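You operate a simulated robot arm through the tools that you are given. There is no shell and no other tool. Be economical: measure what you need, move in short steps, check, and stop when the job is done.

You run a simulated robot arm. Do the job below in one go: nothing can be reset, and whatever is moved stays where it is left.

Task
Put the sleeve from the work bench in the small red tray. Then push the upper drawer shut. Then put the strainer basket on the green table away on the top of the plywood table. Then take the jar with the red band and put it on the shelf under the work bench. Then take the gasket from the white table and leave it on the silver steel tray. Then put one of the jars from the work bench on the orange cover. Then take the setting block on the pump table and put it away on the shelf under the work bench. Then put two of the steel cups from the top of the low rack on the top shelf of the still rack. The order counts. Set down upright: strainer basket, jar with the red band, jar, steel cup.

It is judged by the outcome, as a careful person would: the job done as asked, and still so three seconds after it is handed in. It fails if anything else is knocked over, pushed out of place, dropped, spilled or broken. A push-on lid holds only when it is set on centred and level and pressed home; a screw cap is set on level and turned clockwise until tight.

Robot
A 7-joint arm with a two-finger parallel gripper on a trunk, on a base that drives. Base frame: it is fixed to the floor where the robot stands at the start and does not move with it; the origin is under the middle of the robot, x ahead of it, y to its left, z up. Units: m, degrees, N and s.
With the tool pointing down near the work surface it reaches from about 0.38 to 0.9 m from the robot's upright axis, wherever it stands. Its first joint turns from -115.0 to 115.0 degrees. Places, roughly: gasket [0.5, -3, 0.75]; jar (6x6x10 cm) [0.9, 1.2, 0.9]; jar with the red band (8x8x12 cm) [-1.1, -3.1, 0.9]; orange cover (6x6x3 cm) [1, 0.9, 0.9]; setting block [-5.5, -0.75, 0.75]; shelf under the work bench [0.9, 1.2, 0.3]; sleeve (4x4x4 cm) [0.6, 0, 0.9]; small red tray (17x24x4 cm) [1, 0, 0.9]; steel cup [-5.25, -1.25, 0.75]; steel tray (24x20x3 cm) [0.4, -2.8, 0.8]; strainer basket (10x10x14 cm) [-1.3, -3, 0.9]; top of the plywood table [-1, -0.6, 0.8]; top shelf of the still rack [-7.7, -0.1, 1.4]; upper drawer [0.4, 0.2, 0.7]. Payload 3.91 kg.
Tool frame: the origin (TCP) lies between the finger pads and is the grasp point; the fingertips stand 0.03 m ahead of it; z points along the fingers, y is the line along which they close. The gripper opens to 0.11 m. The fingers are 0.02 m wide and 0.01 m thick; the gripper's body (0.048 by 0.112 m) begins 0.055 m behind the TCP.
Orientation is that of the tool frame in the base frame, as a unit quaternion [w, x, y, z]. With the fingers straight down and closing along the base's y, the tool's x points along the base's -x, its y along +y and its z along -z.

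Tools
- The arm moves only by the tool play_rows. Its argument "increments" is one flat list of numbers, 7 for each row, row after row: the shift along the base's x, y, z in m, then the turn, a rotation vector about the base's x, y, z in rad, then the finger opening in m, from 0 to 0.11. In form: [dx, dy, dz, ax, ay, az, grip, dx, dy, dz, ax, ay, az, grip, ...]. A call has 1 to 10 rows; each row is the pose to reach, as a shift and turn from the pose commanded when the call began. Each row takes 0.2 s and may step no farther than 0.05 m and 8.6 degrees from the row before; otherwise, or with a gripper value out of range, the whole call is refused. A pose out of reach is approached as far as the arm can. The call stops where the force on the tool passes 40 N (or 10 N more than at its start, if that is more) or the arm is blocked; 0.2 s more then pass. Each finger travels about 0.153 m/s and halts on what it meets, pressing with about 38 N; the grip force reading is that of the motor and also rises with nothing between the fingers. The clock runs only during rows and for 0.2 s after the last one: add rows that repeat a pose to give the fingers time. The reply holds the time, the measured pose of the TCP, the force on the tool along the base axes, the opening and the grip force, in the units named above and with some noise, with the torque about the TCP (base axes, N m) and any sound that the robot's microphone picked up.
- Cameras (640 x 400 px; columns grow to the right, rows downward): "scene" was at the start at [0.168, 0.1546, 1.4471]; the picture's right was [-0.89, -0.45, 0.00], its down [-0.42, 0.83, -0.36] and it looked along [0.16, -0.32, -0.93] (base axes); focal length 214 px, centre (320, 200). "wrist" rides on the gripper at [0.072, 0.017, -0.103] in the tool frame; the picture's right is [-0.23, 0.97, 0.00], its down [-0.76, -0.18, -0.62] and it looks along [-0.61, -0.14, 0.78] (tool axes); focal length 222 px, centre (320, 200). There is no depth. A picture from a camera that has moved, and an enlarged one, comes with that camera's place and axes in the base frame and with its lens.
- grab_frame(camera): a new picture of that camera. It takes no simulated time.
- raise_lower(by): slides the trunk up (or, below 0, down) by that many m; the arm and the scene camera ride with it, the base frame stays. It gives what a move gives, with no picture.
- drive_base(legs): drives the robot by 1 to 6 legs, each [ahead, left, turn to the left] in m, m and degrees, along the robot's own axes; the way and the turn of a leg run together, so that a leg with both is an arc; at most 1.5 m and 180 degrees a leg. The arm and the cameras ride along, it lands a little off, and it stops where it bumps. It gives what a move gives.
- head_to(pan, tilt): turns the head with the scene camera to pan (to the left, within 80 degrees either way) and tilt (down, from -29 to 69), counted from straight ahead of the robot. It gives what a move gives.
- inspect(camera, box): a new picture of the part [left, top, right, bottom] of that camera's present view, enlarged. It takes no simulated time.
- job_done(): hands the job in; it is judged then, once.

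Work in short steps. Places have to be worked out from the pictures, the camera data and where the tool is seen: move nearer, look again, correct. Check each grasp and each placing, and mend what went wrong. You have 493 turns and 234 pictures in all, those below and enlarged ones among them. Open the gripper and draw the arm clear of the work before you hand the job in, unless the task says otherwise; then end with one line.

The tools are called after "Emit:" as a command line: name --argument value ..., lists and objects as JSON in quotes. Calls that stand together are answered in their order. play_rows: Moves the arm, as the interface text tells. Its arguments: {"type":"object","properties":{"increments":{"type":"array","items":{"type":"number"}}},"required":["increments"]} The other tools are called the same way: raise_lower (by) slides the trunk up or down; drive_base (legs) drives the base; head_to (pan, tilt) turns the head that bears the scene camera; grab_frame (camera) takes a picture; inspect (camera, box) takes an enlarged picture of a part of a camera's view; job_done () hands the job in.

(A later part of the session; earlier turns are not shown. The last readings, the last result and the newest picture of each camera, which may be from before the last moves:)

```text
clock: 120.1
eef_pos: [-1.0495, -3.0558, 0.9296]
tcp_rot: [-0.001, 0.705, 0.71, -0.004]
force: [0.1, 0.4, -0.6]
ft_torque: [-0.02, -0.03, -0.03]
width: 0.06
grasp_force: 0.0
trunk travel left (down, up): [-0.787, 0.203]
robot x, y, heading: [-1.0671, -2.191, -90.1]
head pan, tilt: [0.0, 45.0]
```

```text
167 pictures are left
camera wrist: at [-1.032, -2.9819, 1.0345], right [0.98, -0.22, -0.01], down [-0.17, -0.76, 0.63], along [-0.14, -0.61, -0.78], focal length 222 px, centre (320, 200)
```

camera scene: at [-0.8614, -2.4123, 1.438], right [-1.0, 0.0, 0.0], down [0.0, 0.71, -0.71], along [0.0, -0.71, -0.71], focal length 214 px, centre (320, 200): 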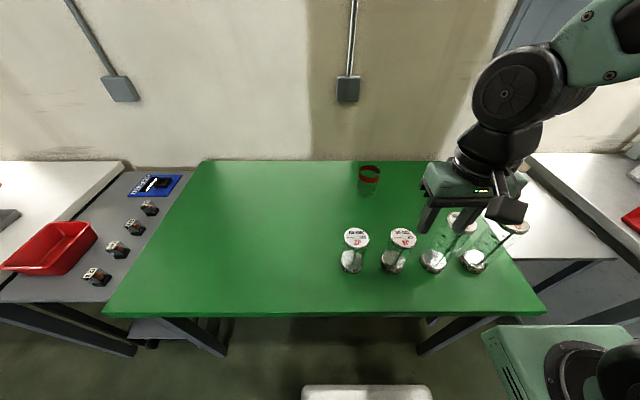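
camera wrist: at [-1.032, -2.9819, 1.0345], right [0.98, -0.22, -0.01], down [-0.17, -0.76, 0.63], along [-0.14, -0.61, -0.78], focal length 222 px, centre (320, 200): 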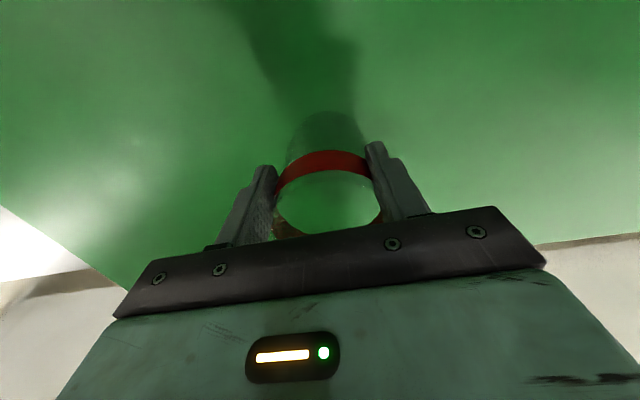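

The fingers reached 0.06 with no grip force; the jar is a bit narrower. I go down again and close further.

Emit:
play_rows --increments '[0, 0, -0.015, 0, 0, 0, 0.065, 0, 0, -0.028, 0, 0, 0, 0.065, 0, 0, -0.028, 0, 0, 0, 0.05, 0, 0, -0.028, 0, 0, 0, 0.035, 0, 0, -0.028, 0, 0, 0, 0.035]'

Emit:
grab_frame --camera "wrist"

```text
clock: 121.3
eef_pos: [-1.048, -3.056, 0.9022]
tcp_rot: [-0.001, 0.704, 0.71, -0.003]
force: [-1.0, -0.4, -0.1]
ft_torque: [0.04, 0.0, 0.01]
width: 0.0348
grasp_force: 0.2
trunk travel left (down, up): [-0.787, 0.203]
robot x, y, heading: [-1.0697, -2.1873, -90.1]
head pan, tilt: [0.0, 45.0]
```

```text
166 pictures are left
camera wrist: at [-1.0312, -2.9819, 1.0056], right [0.98, -0.22, -0.01], down [-0.17, -0.76, 0.63], along [-0.14, -0.61, -0.78], focal length 222 px, centre (320, 200)
```

wrist: 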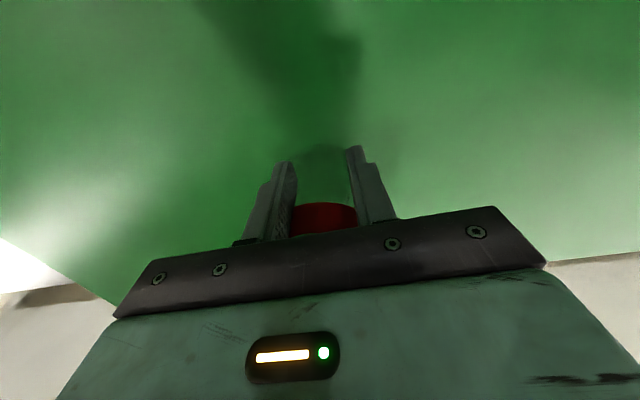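

The jar seems to have slid away behind the fingers. I look from the scene camera before moving.

Emit:
inspect --camera "scene" --box '[300, 100, 460, 220]'

```text
3.33 times, centred on (380, 160) of scene
camera zoom: at [-0.8614, -2.4124, 1.438], right [-1.0, 0.0, 0.0], down [0.0, 0.71, -0.71], along [0.0, -0.71, -0.71], focal length 715 px, centre (120, 333)
```

zoom: 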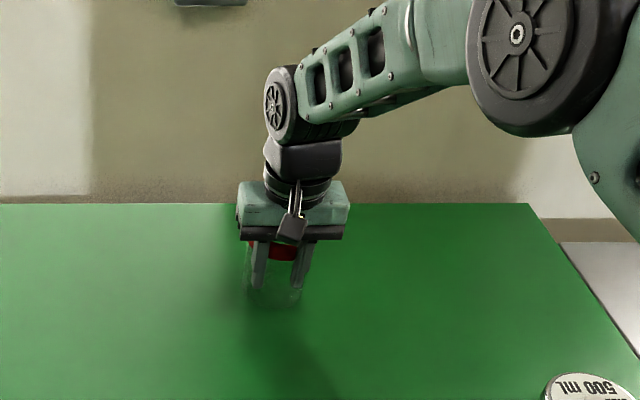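

The fingers closed in front of the jar and nudged it back a little. I rise and re-measure.

Emit:
play_rows --increments '[0, 0.01, 0.01, 0, 0, 0, 0.035, 0, 0.02, 0.04, 0, 0, 0, 0.05, 0, 0.03, 0.08, 0, 0, 0, 0.08, 0, 0.03, 0.13, 0, 0, 0, 0.11]'

Emit:
grab_frame --camera "wrist"

Emit:
inspect --camera "scene" --box '[300, 100, 460, 220]'

```text
clock: 122.3
eef_pos: [-1.0485, -3.0255, 1.0321]
tcp_rot: [-0.001, 0.704, 0.71, -0.003]
force: [-0.4, 0.1, -0.9]
ft_torque: [0.02, -0.02, 0.03]
width: 0.1099
grasp_force: 0.1
trunk travel left (down, up): [-0.787, 0.203]
robot x, y, heading: [-1.0626, -2.1876, -90.2]
head pan, tilt: [0.0, 45.0]
```

```text
164 pictures are left
camera wrist: at [-1.0305, -2.9509, 1.1355], right [0.98, -0.22, -0.01], down [-0.17, -0.76, 0.63], along [-0.14, -0.61, -0.78], focal length 222 px, centre (320, 200)
```

wrist: 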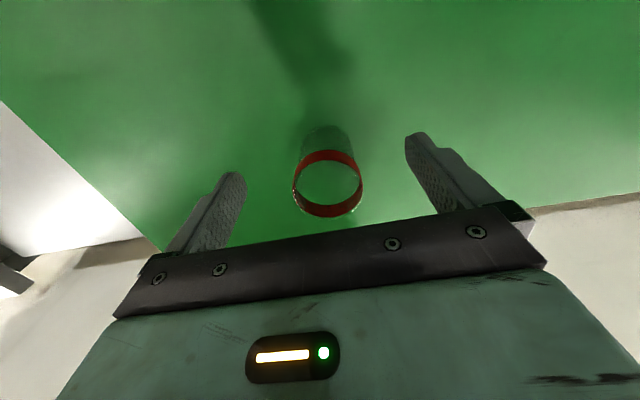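

```text
3.33 times, centred on (380, 160) of scene
camera zoom: at [-0.8614, -2.4129, 1.4378], right [-1.0, 0.0, 0.0], down [0.0, 0.71, -0.71], along [0.0, -0.71, -0.71], focal length 715 px, centre (120, 333)
```

zoom: 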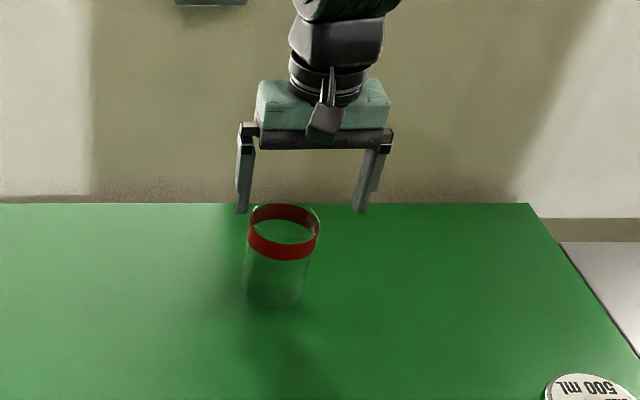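

The jar still stands, now at about (-1.051, -3.088). I drive 5 cm closer for reach.

Emit:
drive_base --legs '[[0.05, 0, 0]]'

Emit:
grab_frame --camera "wrist"

Emit:
inspect --camera "scene" --box '[300, 100, 460, 220]'

```text
clock: 123.2
eef_pos: [-1.048, -3.075, 1.032]
tcp_rot: [0.0, 0.705, 0.71, -0.004]
force: [-0.2, -0.2, 1.0]
ft_torque: [0.05, -0.01, 0.04]
width: 0.1101
grasp_force: 0.1
trunk travel left (down, up): [-0.787, 0.203]
robot x, y, heading: [-1.0656, -2.2351, -90.0]
head pan, tilt: [0.0, 45.0]
```

```text
162 pictures are left
camera wrist: at [-1.0307, -3.0003, 1.1357], right [0.98, -0.22, -0.01], down [-0.17, -0.76, 0.63], along [-0.14, -0.61, -0.78], focal length 222 px, centre (320, 200)
```

wrist: 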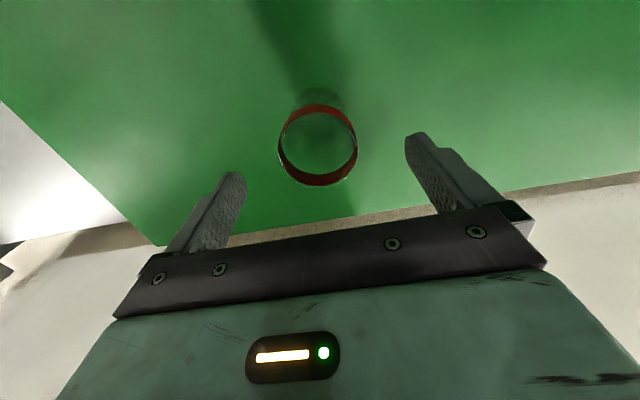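

```text
3.33 times, centred on (380, 160) of scene
camera zoom: at [-0.8615, -2.462, 1.438], right [-1.0, 0.0, 0.0], down [0.0, 0.71, -0.71], along [0.0, -0.71, -0.71], focal length 715 px, centre (120, 333)
```

zoom: 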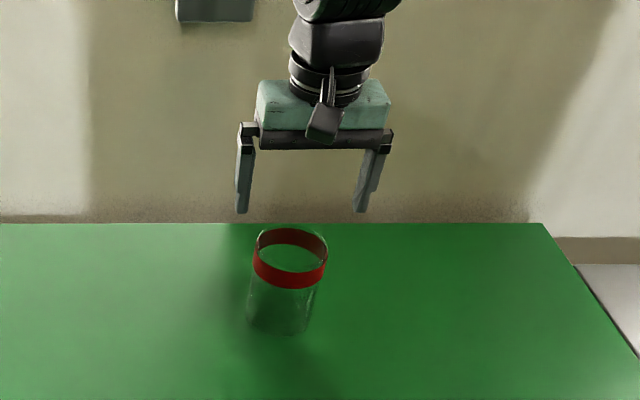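

Two wrist views put the jar at (-1.053, -3.094), rim z≈0.93. I descend onto it.

Emit:
play_rows --increments '[-0.005, -0.019, 0, 0, 0, 0, 0.11, -0.005, -0.019, -0.03, 0, 0, 0, 0.11, -0.005, -0.019, -0.07, 0, 0, 0, 0.11, -0.005, -0.019, -0.11, 0, 0, 0, 0.11, -0.005, -0.019, -0.14, 0, 0, 0, 0.11]'

Emit:
grab_frame --camera "wrist"

Emit:
inspect --camera "scene" --box '[330, 130, 410, 190]'

```text
clock: 124.4
eef_pos: [-1.0528, -3.0955, 0.8915]
tcp_rot: [-0.001, 0.705, 0.71, -0.004]
force: [0.6, -0.1, 0.2]
ft_torque: [-0.01, 0.0, -0.02]
width: 0.1098
grasp_force: 0.1
trunk travel left (down, up): [-0.787, 0.203]
robot x, y, heading: [-1.072, -2.2396, -90.0]
head pan, tilt: [0.0, 45.0]
```

```text
160 pictures are left
camera wrist: at [-1.0361, -3.0215, 0.9953], right [0.98, -0.22, -0.01], down [-0.17, -0.76, 0.63], along [-0.14, -0.61, -0.78], focal length 222 px, centre (320, 200)
```

wrist: 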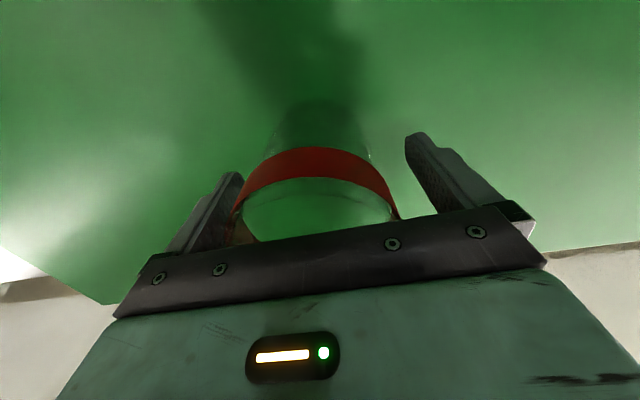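

```text
6.67 times, centred on (370, 160) of scene
camera zoom: at [-0.8615, -2.4618, 1.4381], right [-1.0, 0.0, 0.0], down [0.0, 0.71, -0.71], along [0.0, -0.71, -0.71], focal length 1430 px, centre (-13, 467)
```

zoom: 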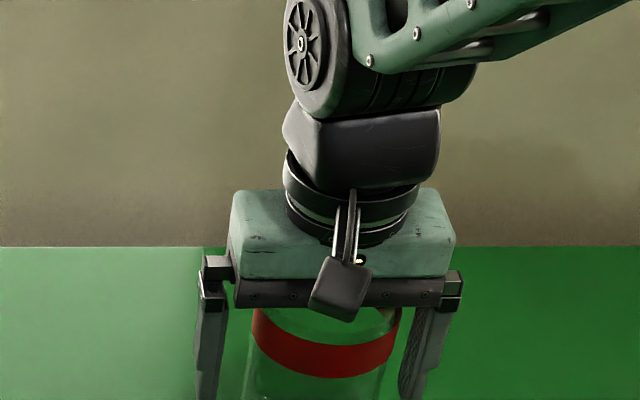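

By projection the jar is centred between the fingers now. I close to grip.

Emit:
play_rows --increments '[0, 0, 0, 0, 0, 0, 0.09, 0, 0, 0, 0, 0, 0, 0.075, 0, 0, 0, 0, 0, 0, 0.06, 0, 0, 0, 0, 0, 0, 0.05, 0, 0, 0.0, 0, 0, 0, 0.05]'

Emit:
grab_frame --camera "wrist"

```text
clock: 125.6
eef_pos: [-1.0528, -3.0954, 0.892]
tcp_rot: [0.0, 0.705, 0.709, -0.005]
force: [-0.3, -0.2, 0.2]
ft_torque: [-0.02, -0.01, 0.0]
width: 0.0712
grasp_force: 38.0
trunk travel left (down, up): [-0.787, 0.203]
robot x, y, heading: [-1.0636, -2.2382, -90.3]
head pan, tilt: [0.0, 45.0]
```

```text
158 pictures are left
camera wrist: at [-1.036, -3.0217, 0.9955], right [0.98, -0.22, -0.01], down [-0.17, -0.76, 0.63], along [-0.14, -0.61, -0.78], focal length 222 px, centre (320, 200)
```

wrist: 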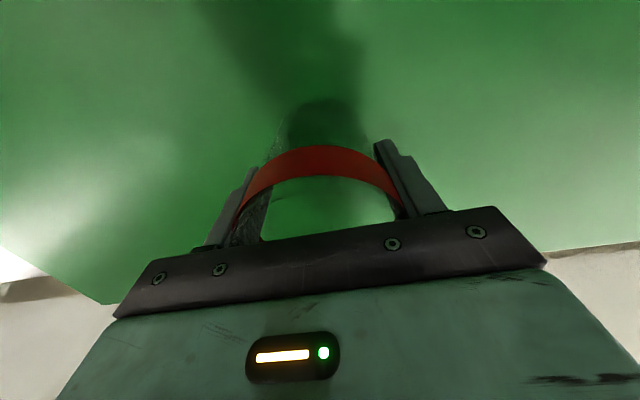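

Gripped firmly at 7.1 cm. I lift straight up and then draw back over the other jars.

Emit:
play_rows --increments '[0, 0, 0.04, 0, 0, 0, 0.05, 0, 0, 0.09, 0, 0, 0, 0.05, 0, 0, 0.14, 0, 0, 0, 0.05, 0, 0, 0.19, 0, 0, 0, 0.05, 0, 0, 0.24, 0, 0, 0, 0.05, 0, 0, 0.29, 0, 0, 0, 0.05, 0, 0.045, 0.3, 0, 0, 0, 0.05, 0, 0.09, 0.3, 0, 0, 0, 0.05, 0, 0.135, 0.3, 0, 0, 0, 0.05, 0, 0.18, 0.3, 0, 0, 0, 0.05]'

Emit:
play_rows --increments '[0, 0.045, 0, 0, 0, 0, 0.05, 0, 0.09, 0, 0, 0, 0, 0.05, 0, 0.135, 0, 0, 0, 0, 0.05, 0, 0.18, 0, 0, 0, 0, 0.05]'

Emit:
grab_frame --camera "scene"

```text
clock: 127.8
eef_pos: [-1.0539, -2.9128, 1.1916]
tcp_rot: [-0.001, 0.705, 0.709, -0.005]
force: [-0.3, -1.0, -1.5]
ft_torque: [0.03, -0.03, -0.01]
width: 0.071
grasp_force: 37.6
trunk travel left (down, up): [-0.787, 0.203]
robot x, y, heading: [-1.0681, -2.2336, -90.1]
head pan, tilt: [0.0, 45.0]
```

```text
clock: 128.8
eef_pos: [-1.0543, -2.7326, 1.1907]
tcp_rot: [-0.001, 0.705, 0.709, -0.004]
force: [0.6, -0.2, -2.4]
ft_torque: [0.1, 0.03, 0.0]
width: 0.0709
grasp_force: 37.7
trunk travel left (down, up): [-0.787, 0.203]
robot x, y, heading: [-1.0694, -2.2335, -90.2]
head pan, tilt: [0.0, 45.0]
```

```text
157 pictures are left
camera scene: at [-0.8613, -2.4628, 1.4378], right [-1.0, 0.0, 0.0], down [0.0, 0.71, -0.71], along [0.0, -0.71, -0.71], focal length 214 px, centre (320, 200)
```

scene: 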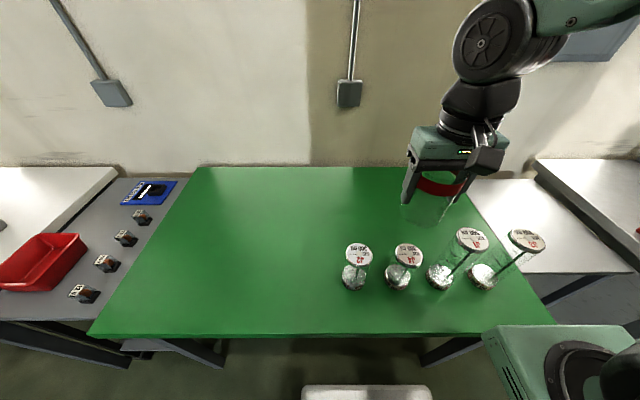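

The jar is held well. Now the drive to the work bench: back off, turn, along the free corridor.

Emit:
drive_base --legs '[[-0.5, 0, 0], [0, 0, 90], [1.05, 0, 0], [0, 0, 90]]'

Emit:
head_to --pan 0 --tilt 35

Emit:
grab_frame --camera "scene"

```text
clock: 144.5
eef_pos: [-0.055, -1.2103, 1.1925]
tcp_rot: [-0.004, 0.718, -0.696, 0.0]
force: [0.4, 0.3, -1.0]
ft_torque: [-0.03, 0.01, -0.01]
width: 0.0706
grasp_force: 38.1
trunk travel left (down, up): [-0.787, 0.203]
robot x, y, heading: [-0.0301, -1.706, 91.4]
head pan, tilt: [0.0, 45.0]
```

```text
clock: 145.2
eef_pos: [-0.0543, -1.21, 1.1912]
tcp_rot: [-0.004, 0.718, -0.696, 0.0]
force: [0.2, 0.0, -2.3]
ft_torque: [-0.02, 0.04, -0.01]
width: 0.0704
grasp_force: 37.8
trunk travel left (down, up): [-0.787, 0.203]
robot x, y, heading: [-0.033, -1.7041, 91.3]
head pan, tilt: [0.0, 35.0]
```

```text
156 pictures are left
camera scene: at [-0.2399, -1.4797, 1.4527], right [1.0, 0.02, 0.0], down [0.01, -0.57, -0.82], along [-0.02, 0.82, -0.57], focal length 214 px, centre (320, 200)
```

scene: 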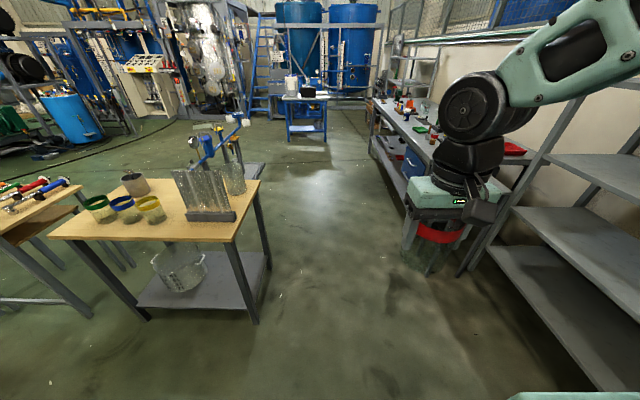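

Corridor clear. I drive forward 2.35 m in two legs, then look at the bench on the right.

Emit:
drive_base --legs '[[1.2, 0, -1.3], [1.15, 0, 0], [0, 0.28, 0]]'

Emit:
grab_frame --camera "scene"

```text
clock: 158.2
eef_pos: [-0.366, 1.1262, 1.1925]
tcp_rot: [-0.005, 0.716, -0.698, 0.0]
force: [-0.4, -0.2, -1.9]
ft_torque: [-0.03, -0.01, -0.01]
width: 0.0703
grasp_force: 37.4
trunk travel left (down, up): [-0.787, 0.203]
robot x, y, heading: [-0.3463, 0.6344, 90.9]
head pan, tilt: [0.0, 35.0]
```

```text
155 pictures are left
camera scene: at [-0.5531, 0.8565, 1.4528], right [1.0, 0.02, 0.0], down [0.01, -0.57, -0.82], along [-0.01, 0.82, -0.57], focal length 214 px, centre (320, 200)
```

scene: 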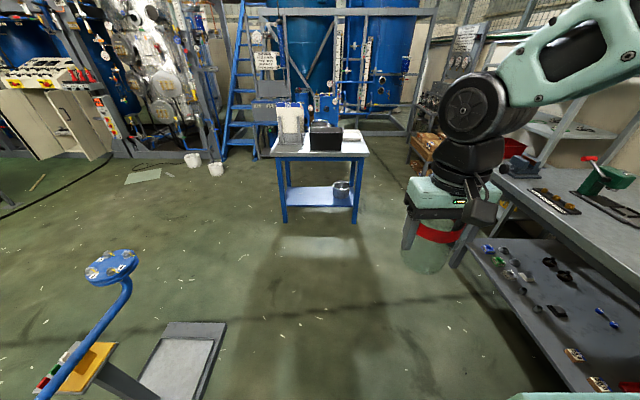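

Now I turn right to face the bench and look down at the shelf.

Emit:
drive_base --legs '[[0, 0, -91]]'

Emit:
grab_frame --camera "scene"

```text
clock: 162.5
eef_pos: [0.1494, 0.64, 1.1917]
tcp_rot: [0.003, -0.002, 1.0, -0.003]
force: [-0.5, -1.2, -1.8]
ft_torque: [-0.02, 0.01, 0.03]
width: 0.0703
grasp_force: 38.3
trunk travel left (down, up): [-0.787, 0.203]
robot x, y, heading: [-0.3414, 0.6306, -0.3]
head pan, tilt: [0.0, 35.0]
```

```text
154 pictures are left
camera scene: at [-0.113, 0.8336, 1.4528], right [-0.01, -1.0, 0.0], down [-0.57, 0.0, -0.82], along [0.82, 0.0, -0.57], focal length 214 px, centre (320, 200)
```

scene: 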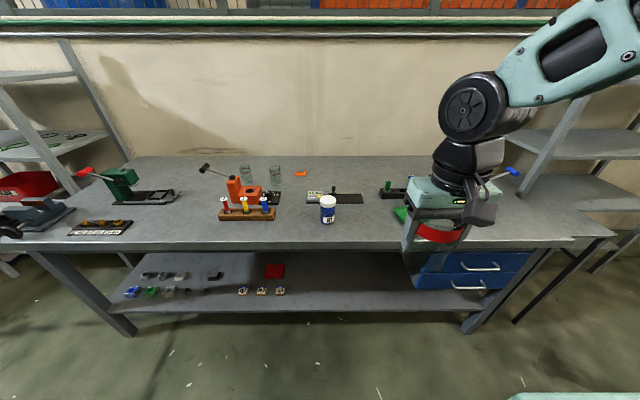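

The shelf is free in front of the robot (y≈0.65). I drive 6 cm closer and lower the trunk so the arm works at shelf height.

Emit:
drive_base --legs '[[0.06, 0, 0.3]]'

Emit:
raise_lower --by -0.72

Emit:
head_to --pan -10 --tilt 15

Emit:
grab_frame --camera "scene"

Emit:
grab_frame --camera "wrist"

```text
clock: 163.5
eef_pos: [0.2108, 0.6433, 1.1916]
tcp_rot: [0.003, -0.005, 1.0, -0.004]
force: [-0.2, -0.2, -1.0]
ft_torque: [0.04, 0.04, 0.01]
width: 0.0697
grasp_force: 38.0
trunk travel left (down, up): [-0.787, 0.203]
robot x, y, heading: [-0.2835, 0.6344, 0.0]
head pan, tilt: [0.0, 35.0]
```

```text
refused: -0.72 is not a number from -0.4 to 0.4
```

```text
clock: 164.3
eef_pos: [0.2104, 0.6423, 1.1919]
tcp_rot: [0.003, -0.004, 1.0, -0.004]
force: [-0.2, -0.1, -1.3]
ft_torque: [0.03, 0.03, 0.01]
width: 0.0698
grasp_force: 37.7
trunk travel left (down, up): [-0.787, 0.203]
robot x, y, heading: [-0.2819, 0.6325, -0.2]
head pan, tilt: [-10.0, 15.0]
```

```text
153 pictures are left
camera scene: at [-0.0492, 0.8184, 1.4847], right [-0.17, -0.98, 0.0], down [-0.26, 0.05, -0.97], along [0.95, -0.17, -0.26], focal length 214 px, centre (320, 200)
```

scene: 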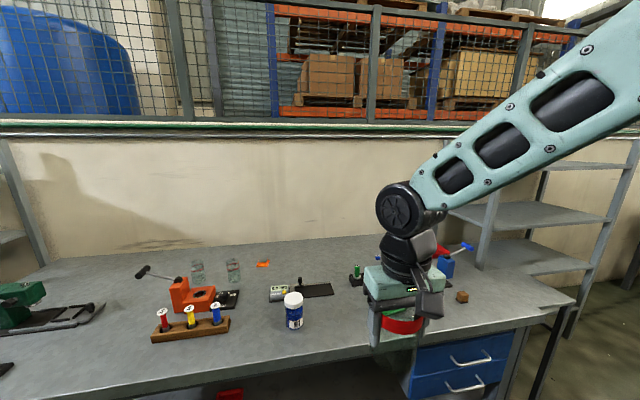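

```text
152 pictures are left
camera wrist: at [0.1378, 0.6608, 1.2955], right [0.22, 0.98, -0.01], down [0.76, -0.17, 0.63], along [0.61, -0.14, -0.78], focal length 222 px, centre (320, 200)
```

wrist: 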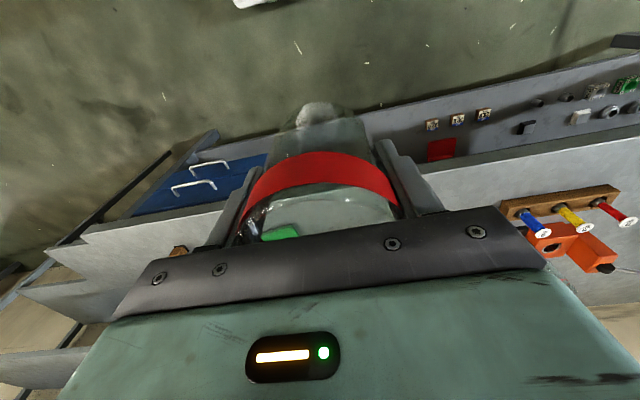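

The trunk moves at most 0.4 m per call; I lower in two steps.

Emit:
raise_lower --by -0.37

Emit:
raise_lower --by -0.35

Emit:
grab_frame --camera "scene"

Emit:
grab_frame --camera "wrist"

```text
clock: 167.9
eef_pos: [0.2109, 0.6435, 0.8216]
tcp_rot: [0.002, -0.004, 1.0, -0.003]
force: [-0.2, -0.5, -1.8]
ft_torque: [-0.04, -0.01, 0.0]
width: 0.0697
grasp_force: 38.4
trunk travel left (down, up): [-0.417, 0.573]
robot x, y, heading: [-0.2816, 0.6306, 0.1]
head pan, tilt: [-10.0, 15.0]
```

```text
clock: 171.3
eef_pos: [0.2116, 0.6433, 0.4717]
tcp_rot: [0.003, -0.004, 1.0, -0.004]
force: [0.8, -0.7, -1.6]
ft_torque: [-0.04, 0.0, -0.01]
width: 0.0696
grasp_force: 37.7
trunk travel left (down, up): [-0.067, 0.923]
robot x, y, heading: [-0.287, 0.6296, -0.1]
head pan, tilt: [-10.0, 15.0]
```

```text
151 pictures are left
camera scene: at [-0.0493, 0.8184, 0.7648], right [-0.17, -0.98, 0.0], down [-0.25, 0.05, -0.97], along [0.95, -0.17, -0.26], focal length 214 px, centre (320, 200)
```

scene: 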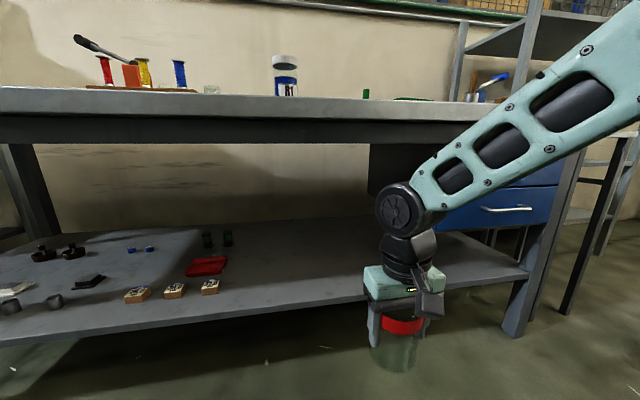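

```text
150 pictures are left
camera wrist: at [0.1377, 0.6608, 0.5755], right [0.22, 0.98, -0.01], down [0.76, -0.17, 0.63], along [0.61, -0.14, -0.78], focal length 222 px, centre (320, 200)
```

wrist: 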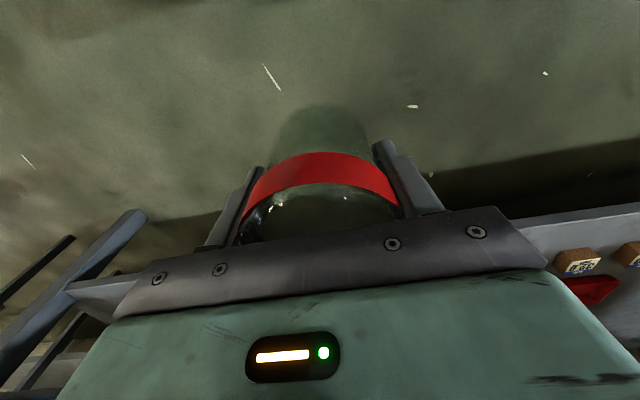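

Bench underside at z≈0.76, shelf z≈0.27, wrist joint ~0.21 above the TCP. I lower the trunk the rest of the way and drive 5 cm closer.

Emit:
raise_lower --by -0.065

Emit:
drive_base --legs '[[0.05, 0, 0]]'

Emit:
play_rows --increments '[0.03, 0, 0, 0, 0, 0, 0.05, 0.06, 0, 0, 0, 0, 0, 0.05, 0.09, 0, 0, 0, 0, 0, 0.05, 0.12, 0, 0, 0, 0, 0, 0.05]'

Emit:
grab_frame --camera "scene"

```text
clock: 172.4
eef_pos: [0.2112, 0.6424, 0.4061]
tcp_rot: [0.003, -0.005, 1.0, -0.004]
force: [-0.4, 0.5, -0.9]
ft_torque: [0.01, 0.01, 0.03]
width: 0.0696
grasp_force: 38.1
trunk travel left (down, up): [-0.002, 0.988]
robot x, y, heading: [-0.2835, 0.6287, 0.0]
head pan, tilt: [-10.0, 15.0]
```

```text
clock: 173.3
eef_pos: [0.2615, 0.6429, 0.4067]
tcp_rot: [0.003, -0.004, 1.0, -0.003]
force: [0.2, 0.4, -2.0]
ft_torque: [0.03, 0.06, -0.01]
width: 0.0694
grasp_force: 37.9
trunk travel left (down, up): [-0.002, 0.988]
robot x, y, heading: [-0.23, 0.6285, -0.1]
head pan, tilt: [-10.0, 15.0]
```

```text
clock: 174.3
eef_pos: [0.3825, 0.6429, 0.4072]
tcp_rot: [0.003, -0.003, 1.0, -0.004]
force: [0.0, 0.2, -1.4]
ft_torque: [-0.02, 0.03, -0.01]
width: 0.0697
grasp_force: 37.5
trunk travel left (down, up): [-0.002, 0.988]
robot x, y, heading: [-0.2323, 0.6291, -0.2]
head pan, tilt: [-10.0, 15.0]
```

```text
149 pictures are left
camera scene: at [0.0017, 0.8184, 0.6998], right [-0.17, -0.98, 0.0], down [-0.26, 0.04, -0.97], along [0.95, -0.17, -0.26], focal length 214 px, centre (320, 200)
```

scene: 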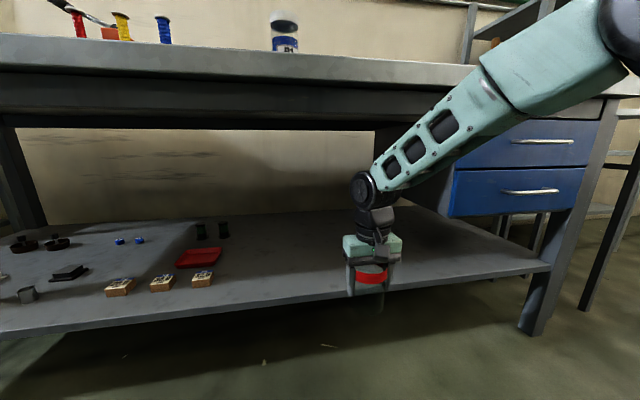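

Wrist and forearm stay under the bench edge so far. I extend another 10 cm and look.

Emit:
play_rows --increments '[0.03, 0, 0, 0, 0, 0, 0.05, 0.06, 0, 0, 0, 0, 0, 0.05, 0.1, 0, 0, 0, 0, 0, 0.05]'

Emit:
head_to --pan -20 --tilt 5

Emit:
grab_frame --camera "scene"

Emit:
grab_frame --camera "wrist"

```text
clock: 175.1
eef_pos: [0.4818, 0.643, 0.407]
tcp_rot: [0.003, -0.004, 1.0, -0.003]
force: [-0.4, 0.0, -1.4]
ft_torque: [0.01, 0.01, -0.02]
width: 0.0697
grasp_force: 37.7
trunk travel left (down, up): [-0.002, 0.988]
robot x, y, heading: [-0.2303, 0.6306, -0.3]
head pan, tilt: [-10.0, 15.0]
```

```text
clock: 175.8
eef_pos: [0.4811, 0.6431, 0.4066]
tcp_rot: [0.003, -0.005, 1.0, -0.004]
force: [-1.0, -0.3, -0.8]
ft_torque: [-0.01, 0.07, 0.02]
width: 0.0694
grasp_force: 37.9
trunk travel left (down, up): [-0.002, 0.988]
robot x, y, heading: [-0.2265, 0.6284, -0.0]
head pan, tilt: [-20.0, 5.0]
```

```text
148 pictures are left
camera scene: at [-0.0039, 0.8033, 0.7159], right [-0.34, -0.94, 0.0], down [-0.08, 0.03, -1.0], along [0.94, -0.34, -0.09], focal length 214 px, centre (320, 200)
```

scene: 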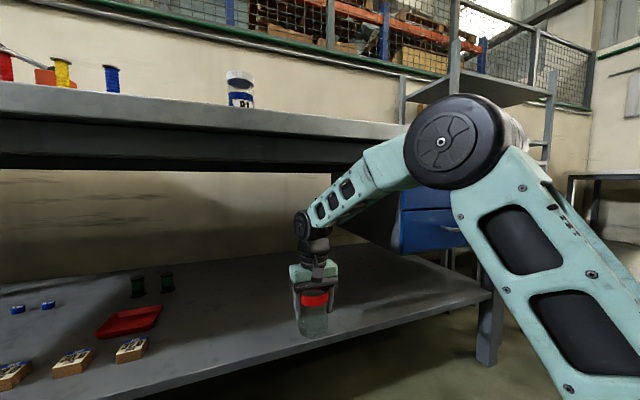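

```text
147 pictures are left
camera wrist: at [0.4078, 0.6616, 0.5102], right [0.22, 0.98, -0.01], down [0.76, -0.17, 0.63], along [0.61, -0.14, -0.78], focal length 222 px, centre (320, 200)
```

wrist: 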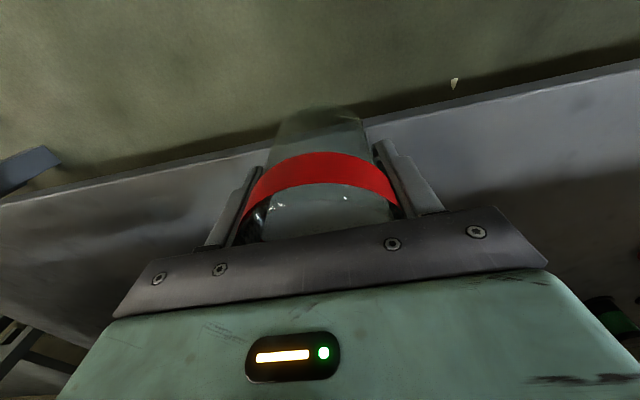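

Jar bottom (0.345) is above the shelf (≈0.28). I extend 7 cm more and check the forearm against the bench edge.

Emit:
play_rows --increments '[0.035, 0, -0.005, 0, 0, 0, 0.05, 0.07, 0, -0.01, 0, 0, 0, 0.05]'

Emit:
grab_frame --camera "scene"

```text
clock: 176.4
eef_pos: [0.5509, 0.6419, 0.3953]
tcp_rot: [0.003, -0.005, 1.0, -0.003]
force: [0.9, -0.3, -2.6]
ft_torque: [-0.01, 0.01, 0.01]
width: 0.0696
grasp_force: 37.9
trunk travel left (down, up): [-0.002, 0.988]
robot x, y, heading: [-0.2348, 0.6337, 0.1]
head pan, tilt: [-20.0, 5.0]
```

```text
146 pictures are left
camera scene: at [-0.0039, 0.8032, 0.716], right [-0.34, -0.94, 0.0], down [-0.08, 0.03, -1.0], along [0.94, -0.34, -0.09], focal length 214 px, centre (320, 200)
```

scene: 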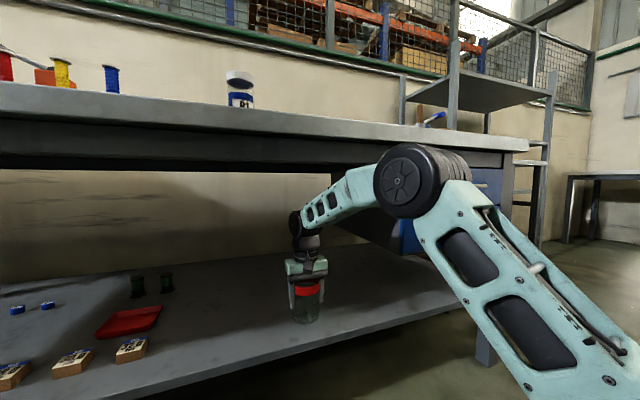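

The forearm flattens as it extends and stays below the apron. I go to x≈0.63.

Emit:
play_rows --increments '[0.03, 0, -0.005, 0, 0, 0, 0.05, 0.06, 0, -0.01, 0, 0, 0, 0.05, 0.08, 0, -0.015, 0, 0, 0, 0.05]'

Emit:
grab_frame --camera "scene"

Emit:
grab_frame --camera "wrist"

```text
clock: 177.2
eef_pos: [0.6306, 0.6416, 0.3804]
tcp_rot: [0.003, -0.004, 1.0, -0.004]
force: [0.2, -0.2, -1.8]
ft_torque: [-0.01, 0.0, -0.02]
width: 0.0695
grasp_force: 37.8
trunk travel left (down, up): [-0.002, 0.988]
robot x, y, heading: [-0.2314, 0.6284, 0.2]
head pan, tilt: [-20.0, 5.0]
```

```text
145 pictures are left
camera scene: at [-0.0039, 0.8032, 0.716], right [-0.34, -0.94, 0.0], down [-0.08, 0.03, -1.0], along [0.94, -0.34, -0.09], focal length 214 px, centre (320, 200)
```

scene: 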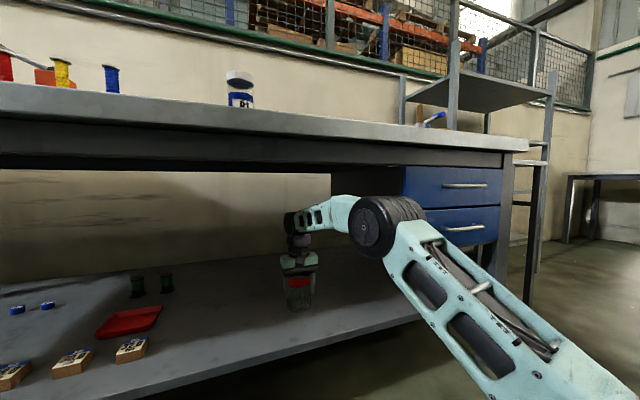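

```text
144 pictures are left
camera wrist: at [0.5586, 0.659, 0.4844], right [0.22, 0.98, -0.01], down [0.76, -0.17, 0.63], along [0.61, -0.14, -0.78], focal length 222 px, centre (320, 200)
```

wrist: 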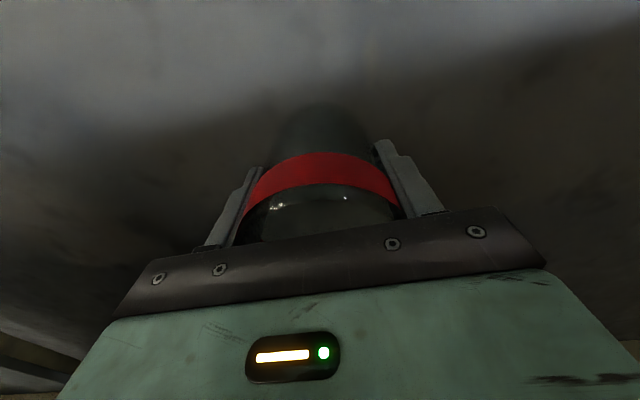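

The jar is well over the shelf. I lower in small steps until contact.

Emit:
play_rows --increments '[0, 0, -0.01, 0, 0, 0, 0.05, 0, 0, -0.02, 0, 0, 0, 0.05, 0, 0, -0.028, 0, 0, 0, 0.05, 0, 0, -0.036, 0, 0, 0, 0.05, 0, 0, -0.044, 0, 0, 0, 0.05, 0, 0, -0.052, 0, 0, 0, 0.05]'

Emit:
inspect --camera "scene" --box '[240, 190, 400, 330]'

```text
clock: 178.1
eef_pos: [0.6345, 0.6435, 0.359]
tcp_rot: [0.01, -0.004, 1.0, -0.001]
force: [-6.2, -1.1, 16.2]
ft_torque: [0.19, 0.77, 0.08]
width: 0.0688
grasp_force: 38.0
trunk travel left (down, up): [-0.002, 0.988]
robot x, y, heading: [-0.2314, 0.6273, 0.1]
head pan, tilt: [-20.0, 5.0]
stopped in row 4: the force on the tool passed its limit (the readings are from after the stop); the commanded pose is now the measured one
```

```text
2.86 times, centred on (320, 260) of scene
camera zoom: at [-0.0043, 0.8032, 0.7159], right [-0.34, -0.94, 0.0], down [-0.08, 0.03, -1.0], along [0.94, -0.34, -0.09], focal length 613 px, centre (320, 29)
```

zoom: 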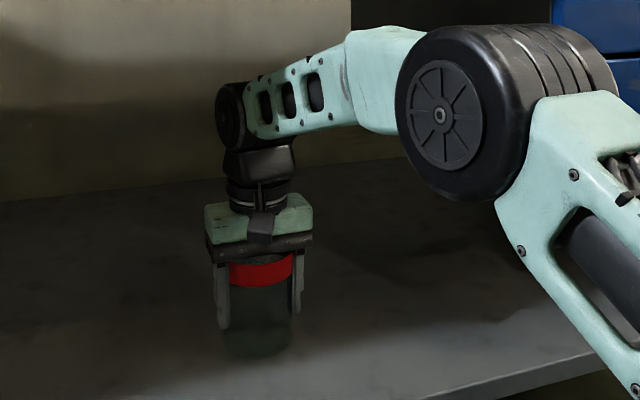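

Shelf contact at z≈0.30. I ease off, open wide, rise 2 cm and back out with the fingers either side of the jar.

Emit:
play_rows --increments '[0, 0, 0.002, 0, 0, 0, 0.06, 0, 0, 0.002, 0, 0, 0, 0.08, 0, 0, 0.002, 0, 0, 0, 0.11, 0, 0, 0.002, 0, 0, 0, 0.11, 0, 0, 0.015, 0, 0, 0, 0.11, 0, 0, 0.04, 0, 0, 0, 0.11, 0, 0, 0.07, 0, 0, 0, 0.11, 0, 0, 0.095, 0, 0, 0, 0.11]'

Emit:
grab_frame --camera "wrist"

Emit:
inspect --camera "scene" --box '[240, 130, 400, 330]'

```text
clock: 179.9
eef_pos: [0.6325, 0.6429, 0.4519]
tcp_rot: [0.009, -0.004, 1.0, -0.003]
force: [0.8, 0.1, -1.2]
ft_torque: [0.0, 0.02, -0.01]
width: 0.1101
grasp_force: 0.0
trunk travel left (down, up): [-0.002, 0.988]
robot x, y, heading: [-0.233, 0.6268, -0.0]
head pan, tilt: [-20.0, 5.0]
```

```text
142 pictures are left
camera wrist: at [0.5587, 0.6608, 0.5552], right [0.22, 0.98, 0.0], down [0.75, -0.17, 0.64], along [0.62, -0.14, -0.77], focal length 222 px, centre (320, 200)
```

wrist: 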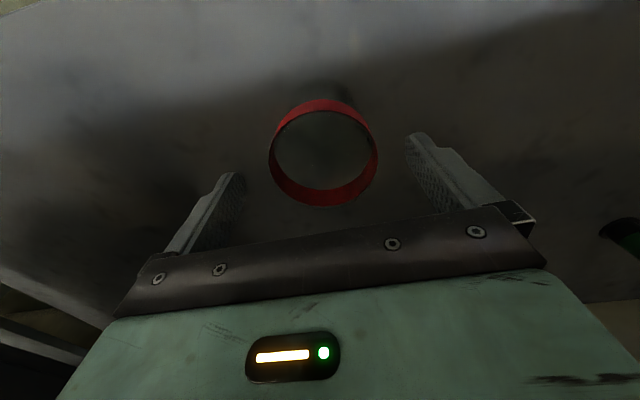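

```text
2.00 times, centred on (320, 230) of scene
camera zoom: at [-0.0039, 0.8032, 0.7159], right [-0.34, -0.94, 0.0], down [-0.08, 0.03, -1.0], along [0.94, -0.34, -0.09], focal length 429 px, centre (320, 140)
```

zoom: 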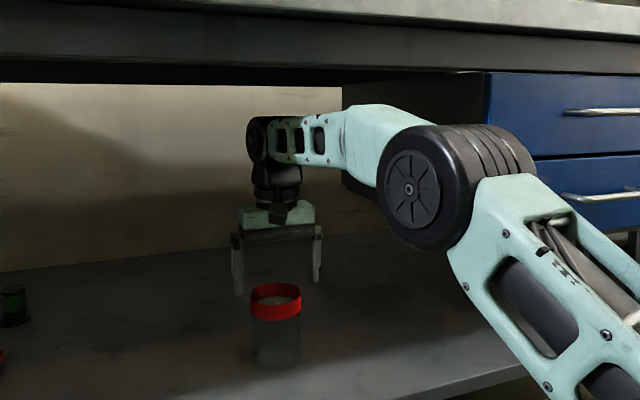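

The jar stands upright on the shelf. I back out, dropping back to the entry height once clear of the jar.

Emit:
play_rows --increments '[-0.03, 0, 0, 0, 0, 0, 0.11, -0.06, 0, -0.01, 0, 0, 0, 0.11, -0.09, 0, -0.03, 0, 0, 0, 0.11, -0.13, 0, -0.045, 0, 0, 0, 0.11, -0.17, 0, -0.045, 0, 0, 0, 0.11, -0.21, 0, -0.045, 0, 0, 0, 0.11, -0.25, 0, -0.045, 0, 0, 0, 0.11, -0.29, 0, -0.045, 0, 0, 0, 0.11, -0.33, 0, -0.045, 0, 0, 0, 0.11, -0.37, 0, -0.045, 0, 0, 0, 0.11]'

Emit:
grab_frame --camera "scene"

```text
clock: 182.1
eef_pos: [0.2633, 0.6435, 0.4069]
tcp_rot: [0.008, -0.004, 1.0, -0.002]
force: [-0.5, -0.6, -0.2]
ft_torque: [0.01, -0.02, 0.02]
width: 0.11
grasp_force: 0.1
trunk travel left (down, up): [-0.002, 0.988]
robot x, y, heading: [-0.2322, 0.6299, -0.0]
head pan, tilt: [-20.0, 5.0]
```

```text
140 pictures are left
camera scene: at [-0.0039, 0.8032, 0.716], right [-0.34, -0.94, 0.0], down [-0.08, 0.03, -1.0], along [0.94, -0.34, -0.09], focal length 214 px, centre (320, 200)
```

scene: 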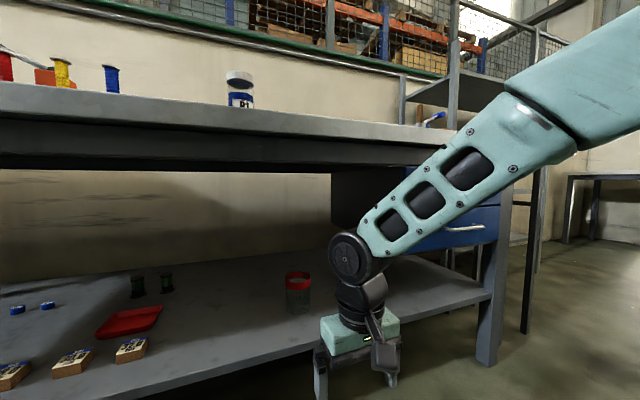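

Done. I raise the trunk back, back off and turn toward the white table.

Emit:
raise_lower --by 0.4

Emit:
raise_lower --by 0.387

Emit:
drive_base --legs '[[-0.1, 0, 0], [0, 0, -90], [0.3, 0.3, 0], [1.3, 0, 0], [1.0, 0, 0]]'

Emit:
head_to --pan 10 --tilt 35

Emit:
grab_frame --camera "scene"

```text
clock: 185.9
eef_pos: [0.2627, 0.6428, 0.8067]
tcp_rot: [0.008, -0.004, 1.0, -0.003]
force: [0.0, 0.2, -0.9]
ft_torque: [-0.02, -0.01, 0.0]
width: 0.1102
grasp_force: 0.1
trunk travel left (down, up): [-0.402, 0.588]
robot x, y, heading: [-0.2321, 0.6282, 0.1]
head pan, tilt: [-20.0, 5.0]
```

```text
clock: 189.6
eef_pos: [0.2641, 0.6418, 1.1938]
tcp_rot: [0.009, -0.004, 1.0, -0.002]
force: [-0.2, 0.1, -0.2]
ft_torque: [0.0, 0.0, 0.01]
width: 0.1101
grasp_force: 0.2
trunk travel left (down, up): [-0.789, 0.201]
robot x, y, heading: [-0.233, 0.6294, -0.2]
head pan, tilt: [-20.0, 5.0]
```

```text
clock: 207.7
eef_pos: [0.0881, -2.464, 1.1955]
tcp_rot: [0.005, 0.693, 0.721, -0.008]
force: [0.1, 0.2, 0.2]
ft_torque: [-0.01, 0.0, 0.01]
width: 0.11
grasp_force: 0.1
trunk travel left (down, up): [-0.789, 0.201]
robot x, y, heading: [0.0608, -1.9676, -88.1]
head pan, tilt: [-20.0, 5.0]
```

```text
clock: 208.7
eef_pos: [0.088, -2.4629, 1.1942]
tcp_rot: [0.004, 0.693, 0.721, -0.008]
force: [-0.5, 0.1, 0.2]
ft_torque: [-0.02, 0.01, 0.0]
width: 0.1101
grasp_force: 0.0
trunk travel left (down, up): [-0.789, 0.201]
robot x, y, heading: [0.0614, -1.9684, -88.1]
head pan, tilt: [10.0, 35.0]
```

```text
139 pictures are left
camera scene: at [0.2878, -2.1889, 1.4549], right [-0.98, -0.2, 0.0], down [-0.12, 0.56, -0.82], along [0.17, -0.8, -0.57], focal length 214 px, centre (320, 200)
```

scene: 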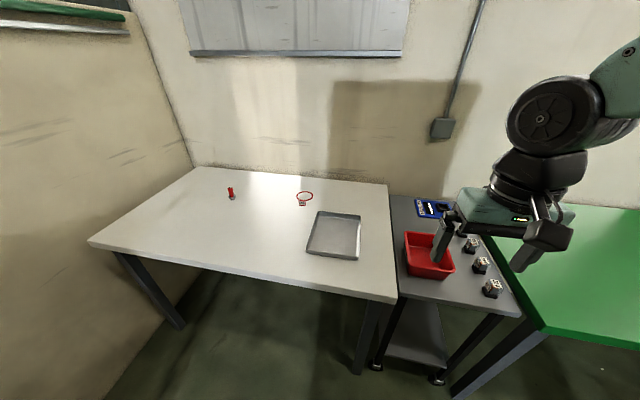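

Emit:
inspect --camera "scene" --box '[210, 170, 370, 270]'

```text
4.00 times, centred on (290, 220) of scene
camera zoom: at [0.2878, -2.1889, 1.4549], right [-0.98, -0.2, 0.0], down [-0.12, 0.56, -0.82], along [0.17, -0.8, -0.57], focal length 858 px, centre (440, 120)
```

zoom: 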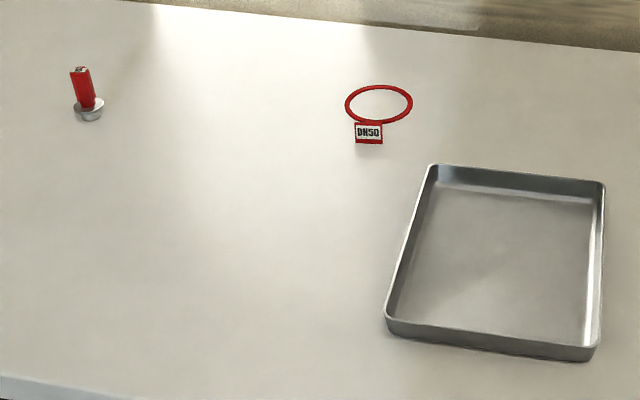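

The gasket is the red ring tagged DN50; the tray is near it. I drive up to the white table.

Emit:
drive_base --legs '[[0, 0.4, -1.9], [0.24, 0, 0]]'

Emit:
head_to --pan 0 --tilt 45

Emit:
grab_frame --camera "scene"

Emit:
grab_frame --camera "wrist"

```text
clock: 212.5
eef_pos: [0.4643, -2.6964, 1.1934]
tcp_rot: [0.005, 0.709, 0.705, -0.007]
force: [-0.8, -0.3, 0.6]
ft_torque: [0.02, 0.0, -0.02]
width: 0.1099
grasp_force: 0.1
trunk travel left (down, up): [-0.789, 0.201]
robot x, y, heading: [0.4591, -2.2016, -90.8]
head pan, tilt: [10.0, 35.0]
```

```text
clock: 213.3
eef_pos: [0.4657, -2.6968, 1.1934]
tcp_rot: [0.004, 0.709, 0.705, -0.008]
force: [-0.5, 0.3, 0.2]
ft_torque: [-0.01, 0.02, -0.01]
width: 0.1103
grasp_force: 0.1
trunk travel left (down, up): [-0.789, 0.201]
robot x, y, heading: [0.4565, -2.2012, -90.8]
head pan, tilt: [0.0, 45.0]
```

```text
137 pictures are left
camera scene: at [0.6617, -2.4272, 1.44], right [-1.0, 0.01, 0.0], down [0.01, 0.71, -0.71], along [-0.01, -0.71, -0.71], focal length 214 px, centre (320, 200)
```

scene: 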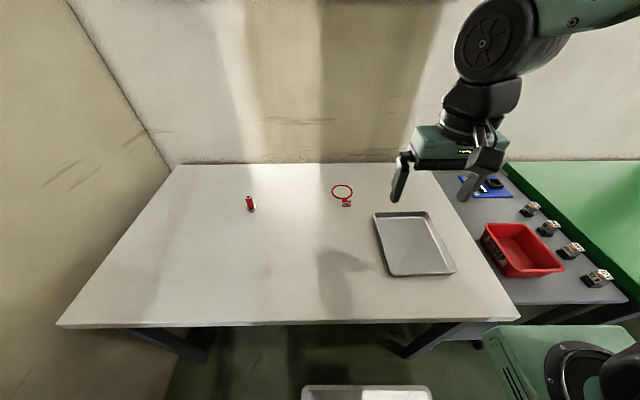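

```text
136 pictures are left
camera wrist: at [0.4828, -2.6221, 1.2969], right [0.97, -0.23, 0.0], down [-0.18, -0.75, 0.64], along [-0.15, -0.62, -0.77], focal length 222 px, centre (320, 200)
```

wrist: 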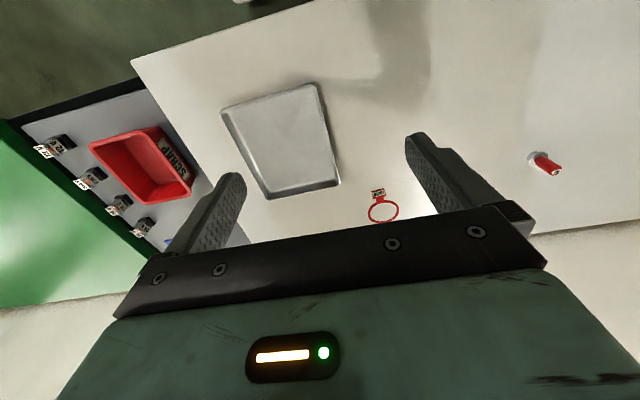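

Gasket is at about (0.556, -3.08), table z≈0.82. I shift the base a little closer and bring the hand over it.

Emit:
drive_base --legs '[[0.05, 0.09, 0.8]]'

Emit:
play_rows --increments '[0, -0.04, -0.02, 0, 0, 0, 0.11, 0, -0.08, -0.04, 0, 0, 0, 0.11, 0, -0.12, -0.06, 0, 0, 0, 0.11, 0, -0.16, -0.08, 0, 0, 0, 0.11, 0, -0.2, -0.1, 0, 0, 0, 0.11, 0, -0.24, -0.12, 0, 0, 0, 0.11, 0, -0.27, -0.15, 0, 0, 0, 0.11]'

Emit:
grab_frame --camera "wrist"

Emit:
inspect --camera "scene" --box '[240, 120, 480, 270]'

```text
clock: 214.4
eef_pos: [0.5628, -2.7473, 1.1946]
tcp_rot: [0.004, 0.705, 0.709, -0.008]
force: [0.4, 0.2, -0.4]
ft_torque: [-0.03, 0.0, -0.02]
width: 0.11
grasp_force: 0.1
trunk travel left (down, up): [-0.789, 0.201]
robot x, y, heading: [0.5518, -2.2515, -89.9]
head pan, tilt: [0.0, 45.0]
```

```text
clock: 216.0
eef_pos: [0.5601, -3.0196, 1.0447]
tcp_rot: [0.005, 0.705, 0.709, -0.008]
force: [0.3, 0.5, 1.0]
ft_torque: [-0.02, 0.01, 0.0]
width: 0.1101
grasp_force: 0.1
trunk travel left (down, up): [-0.789, 0.201]
robot x, y, heading: [0.5519, -2.2506, -90.0]
head pan, tilt: [0.0, 45.0]
```

```text
135 pictures are left
camera wrist: at [0.5773, -2.9444, 1.1474], right [0.98, -0.22, 0.0], down [-0.17, -0.75, 0.64], along [-0.14, -0.62, -0.77], focal length 222 px, centre (320, 200)
```

wrist: 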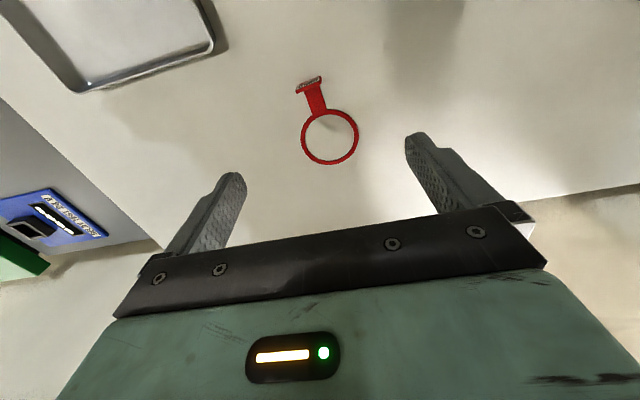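

```text
2.67 times, centred on (360, 195) of scene
camera zoom: at [0.7552, -2.4745, 1.4401], right [-1.0, 0.0, 0.0], down [0.0, 0.71, -0.71], along [0.0, -0.71, -0.71], focal length 572 px, centre (213, 213)
```

zoom: 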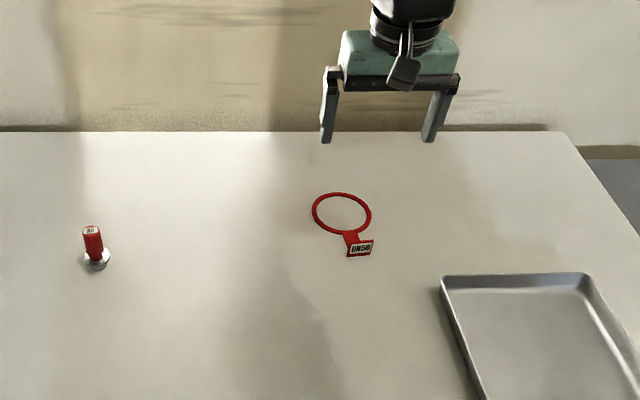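

I look at the tab closely.

Emit:
inspect --camera "wrist" --box '[270, 60, 390, 180]'

Emit:
inspect --camera "scene" --box '[350, 185, 390, 220]'

```text
3.33 times, centred on (330, 120) of wrist
camera zoom: at [0.5773, -2.9444, 1.1474], right [0.98, -0.22, 0.0], down [-0.17, -0.75, 0.64], along [-0.14, -0.62, -0.77], focal length 740 px, centre (287, 467)
```

zoom: 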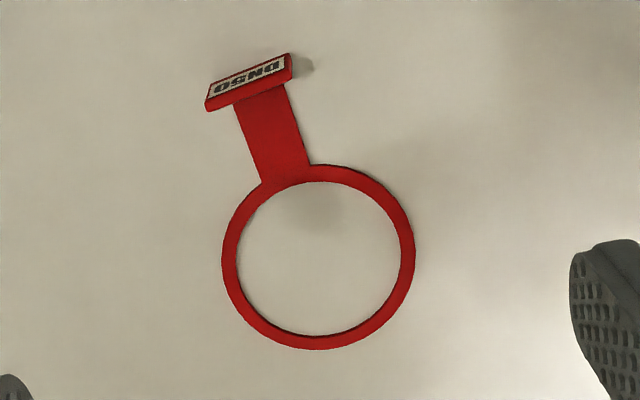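

```text
11.43 times, centred on (370, 202) of scene
camera zoom: at [0.7552, -2.4745, 1.4401], right [-1.0, 0.0, 0.0], down [0.0, 0.71, -0.71], along [0.0, -0.71, -0.71], focal length 2451 px, centre (-251, 171)
```

zoom: 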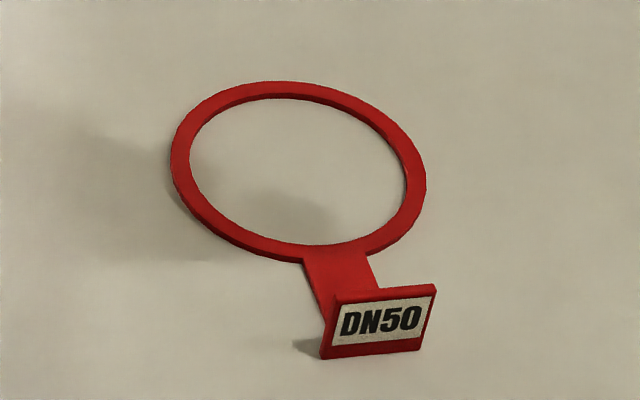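

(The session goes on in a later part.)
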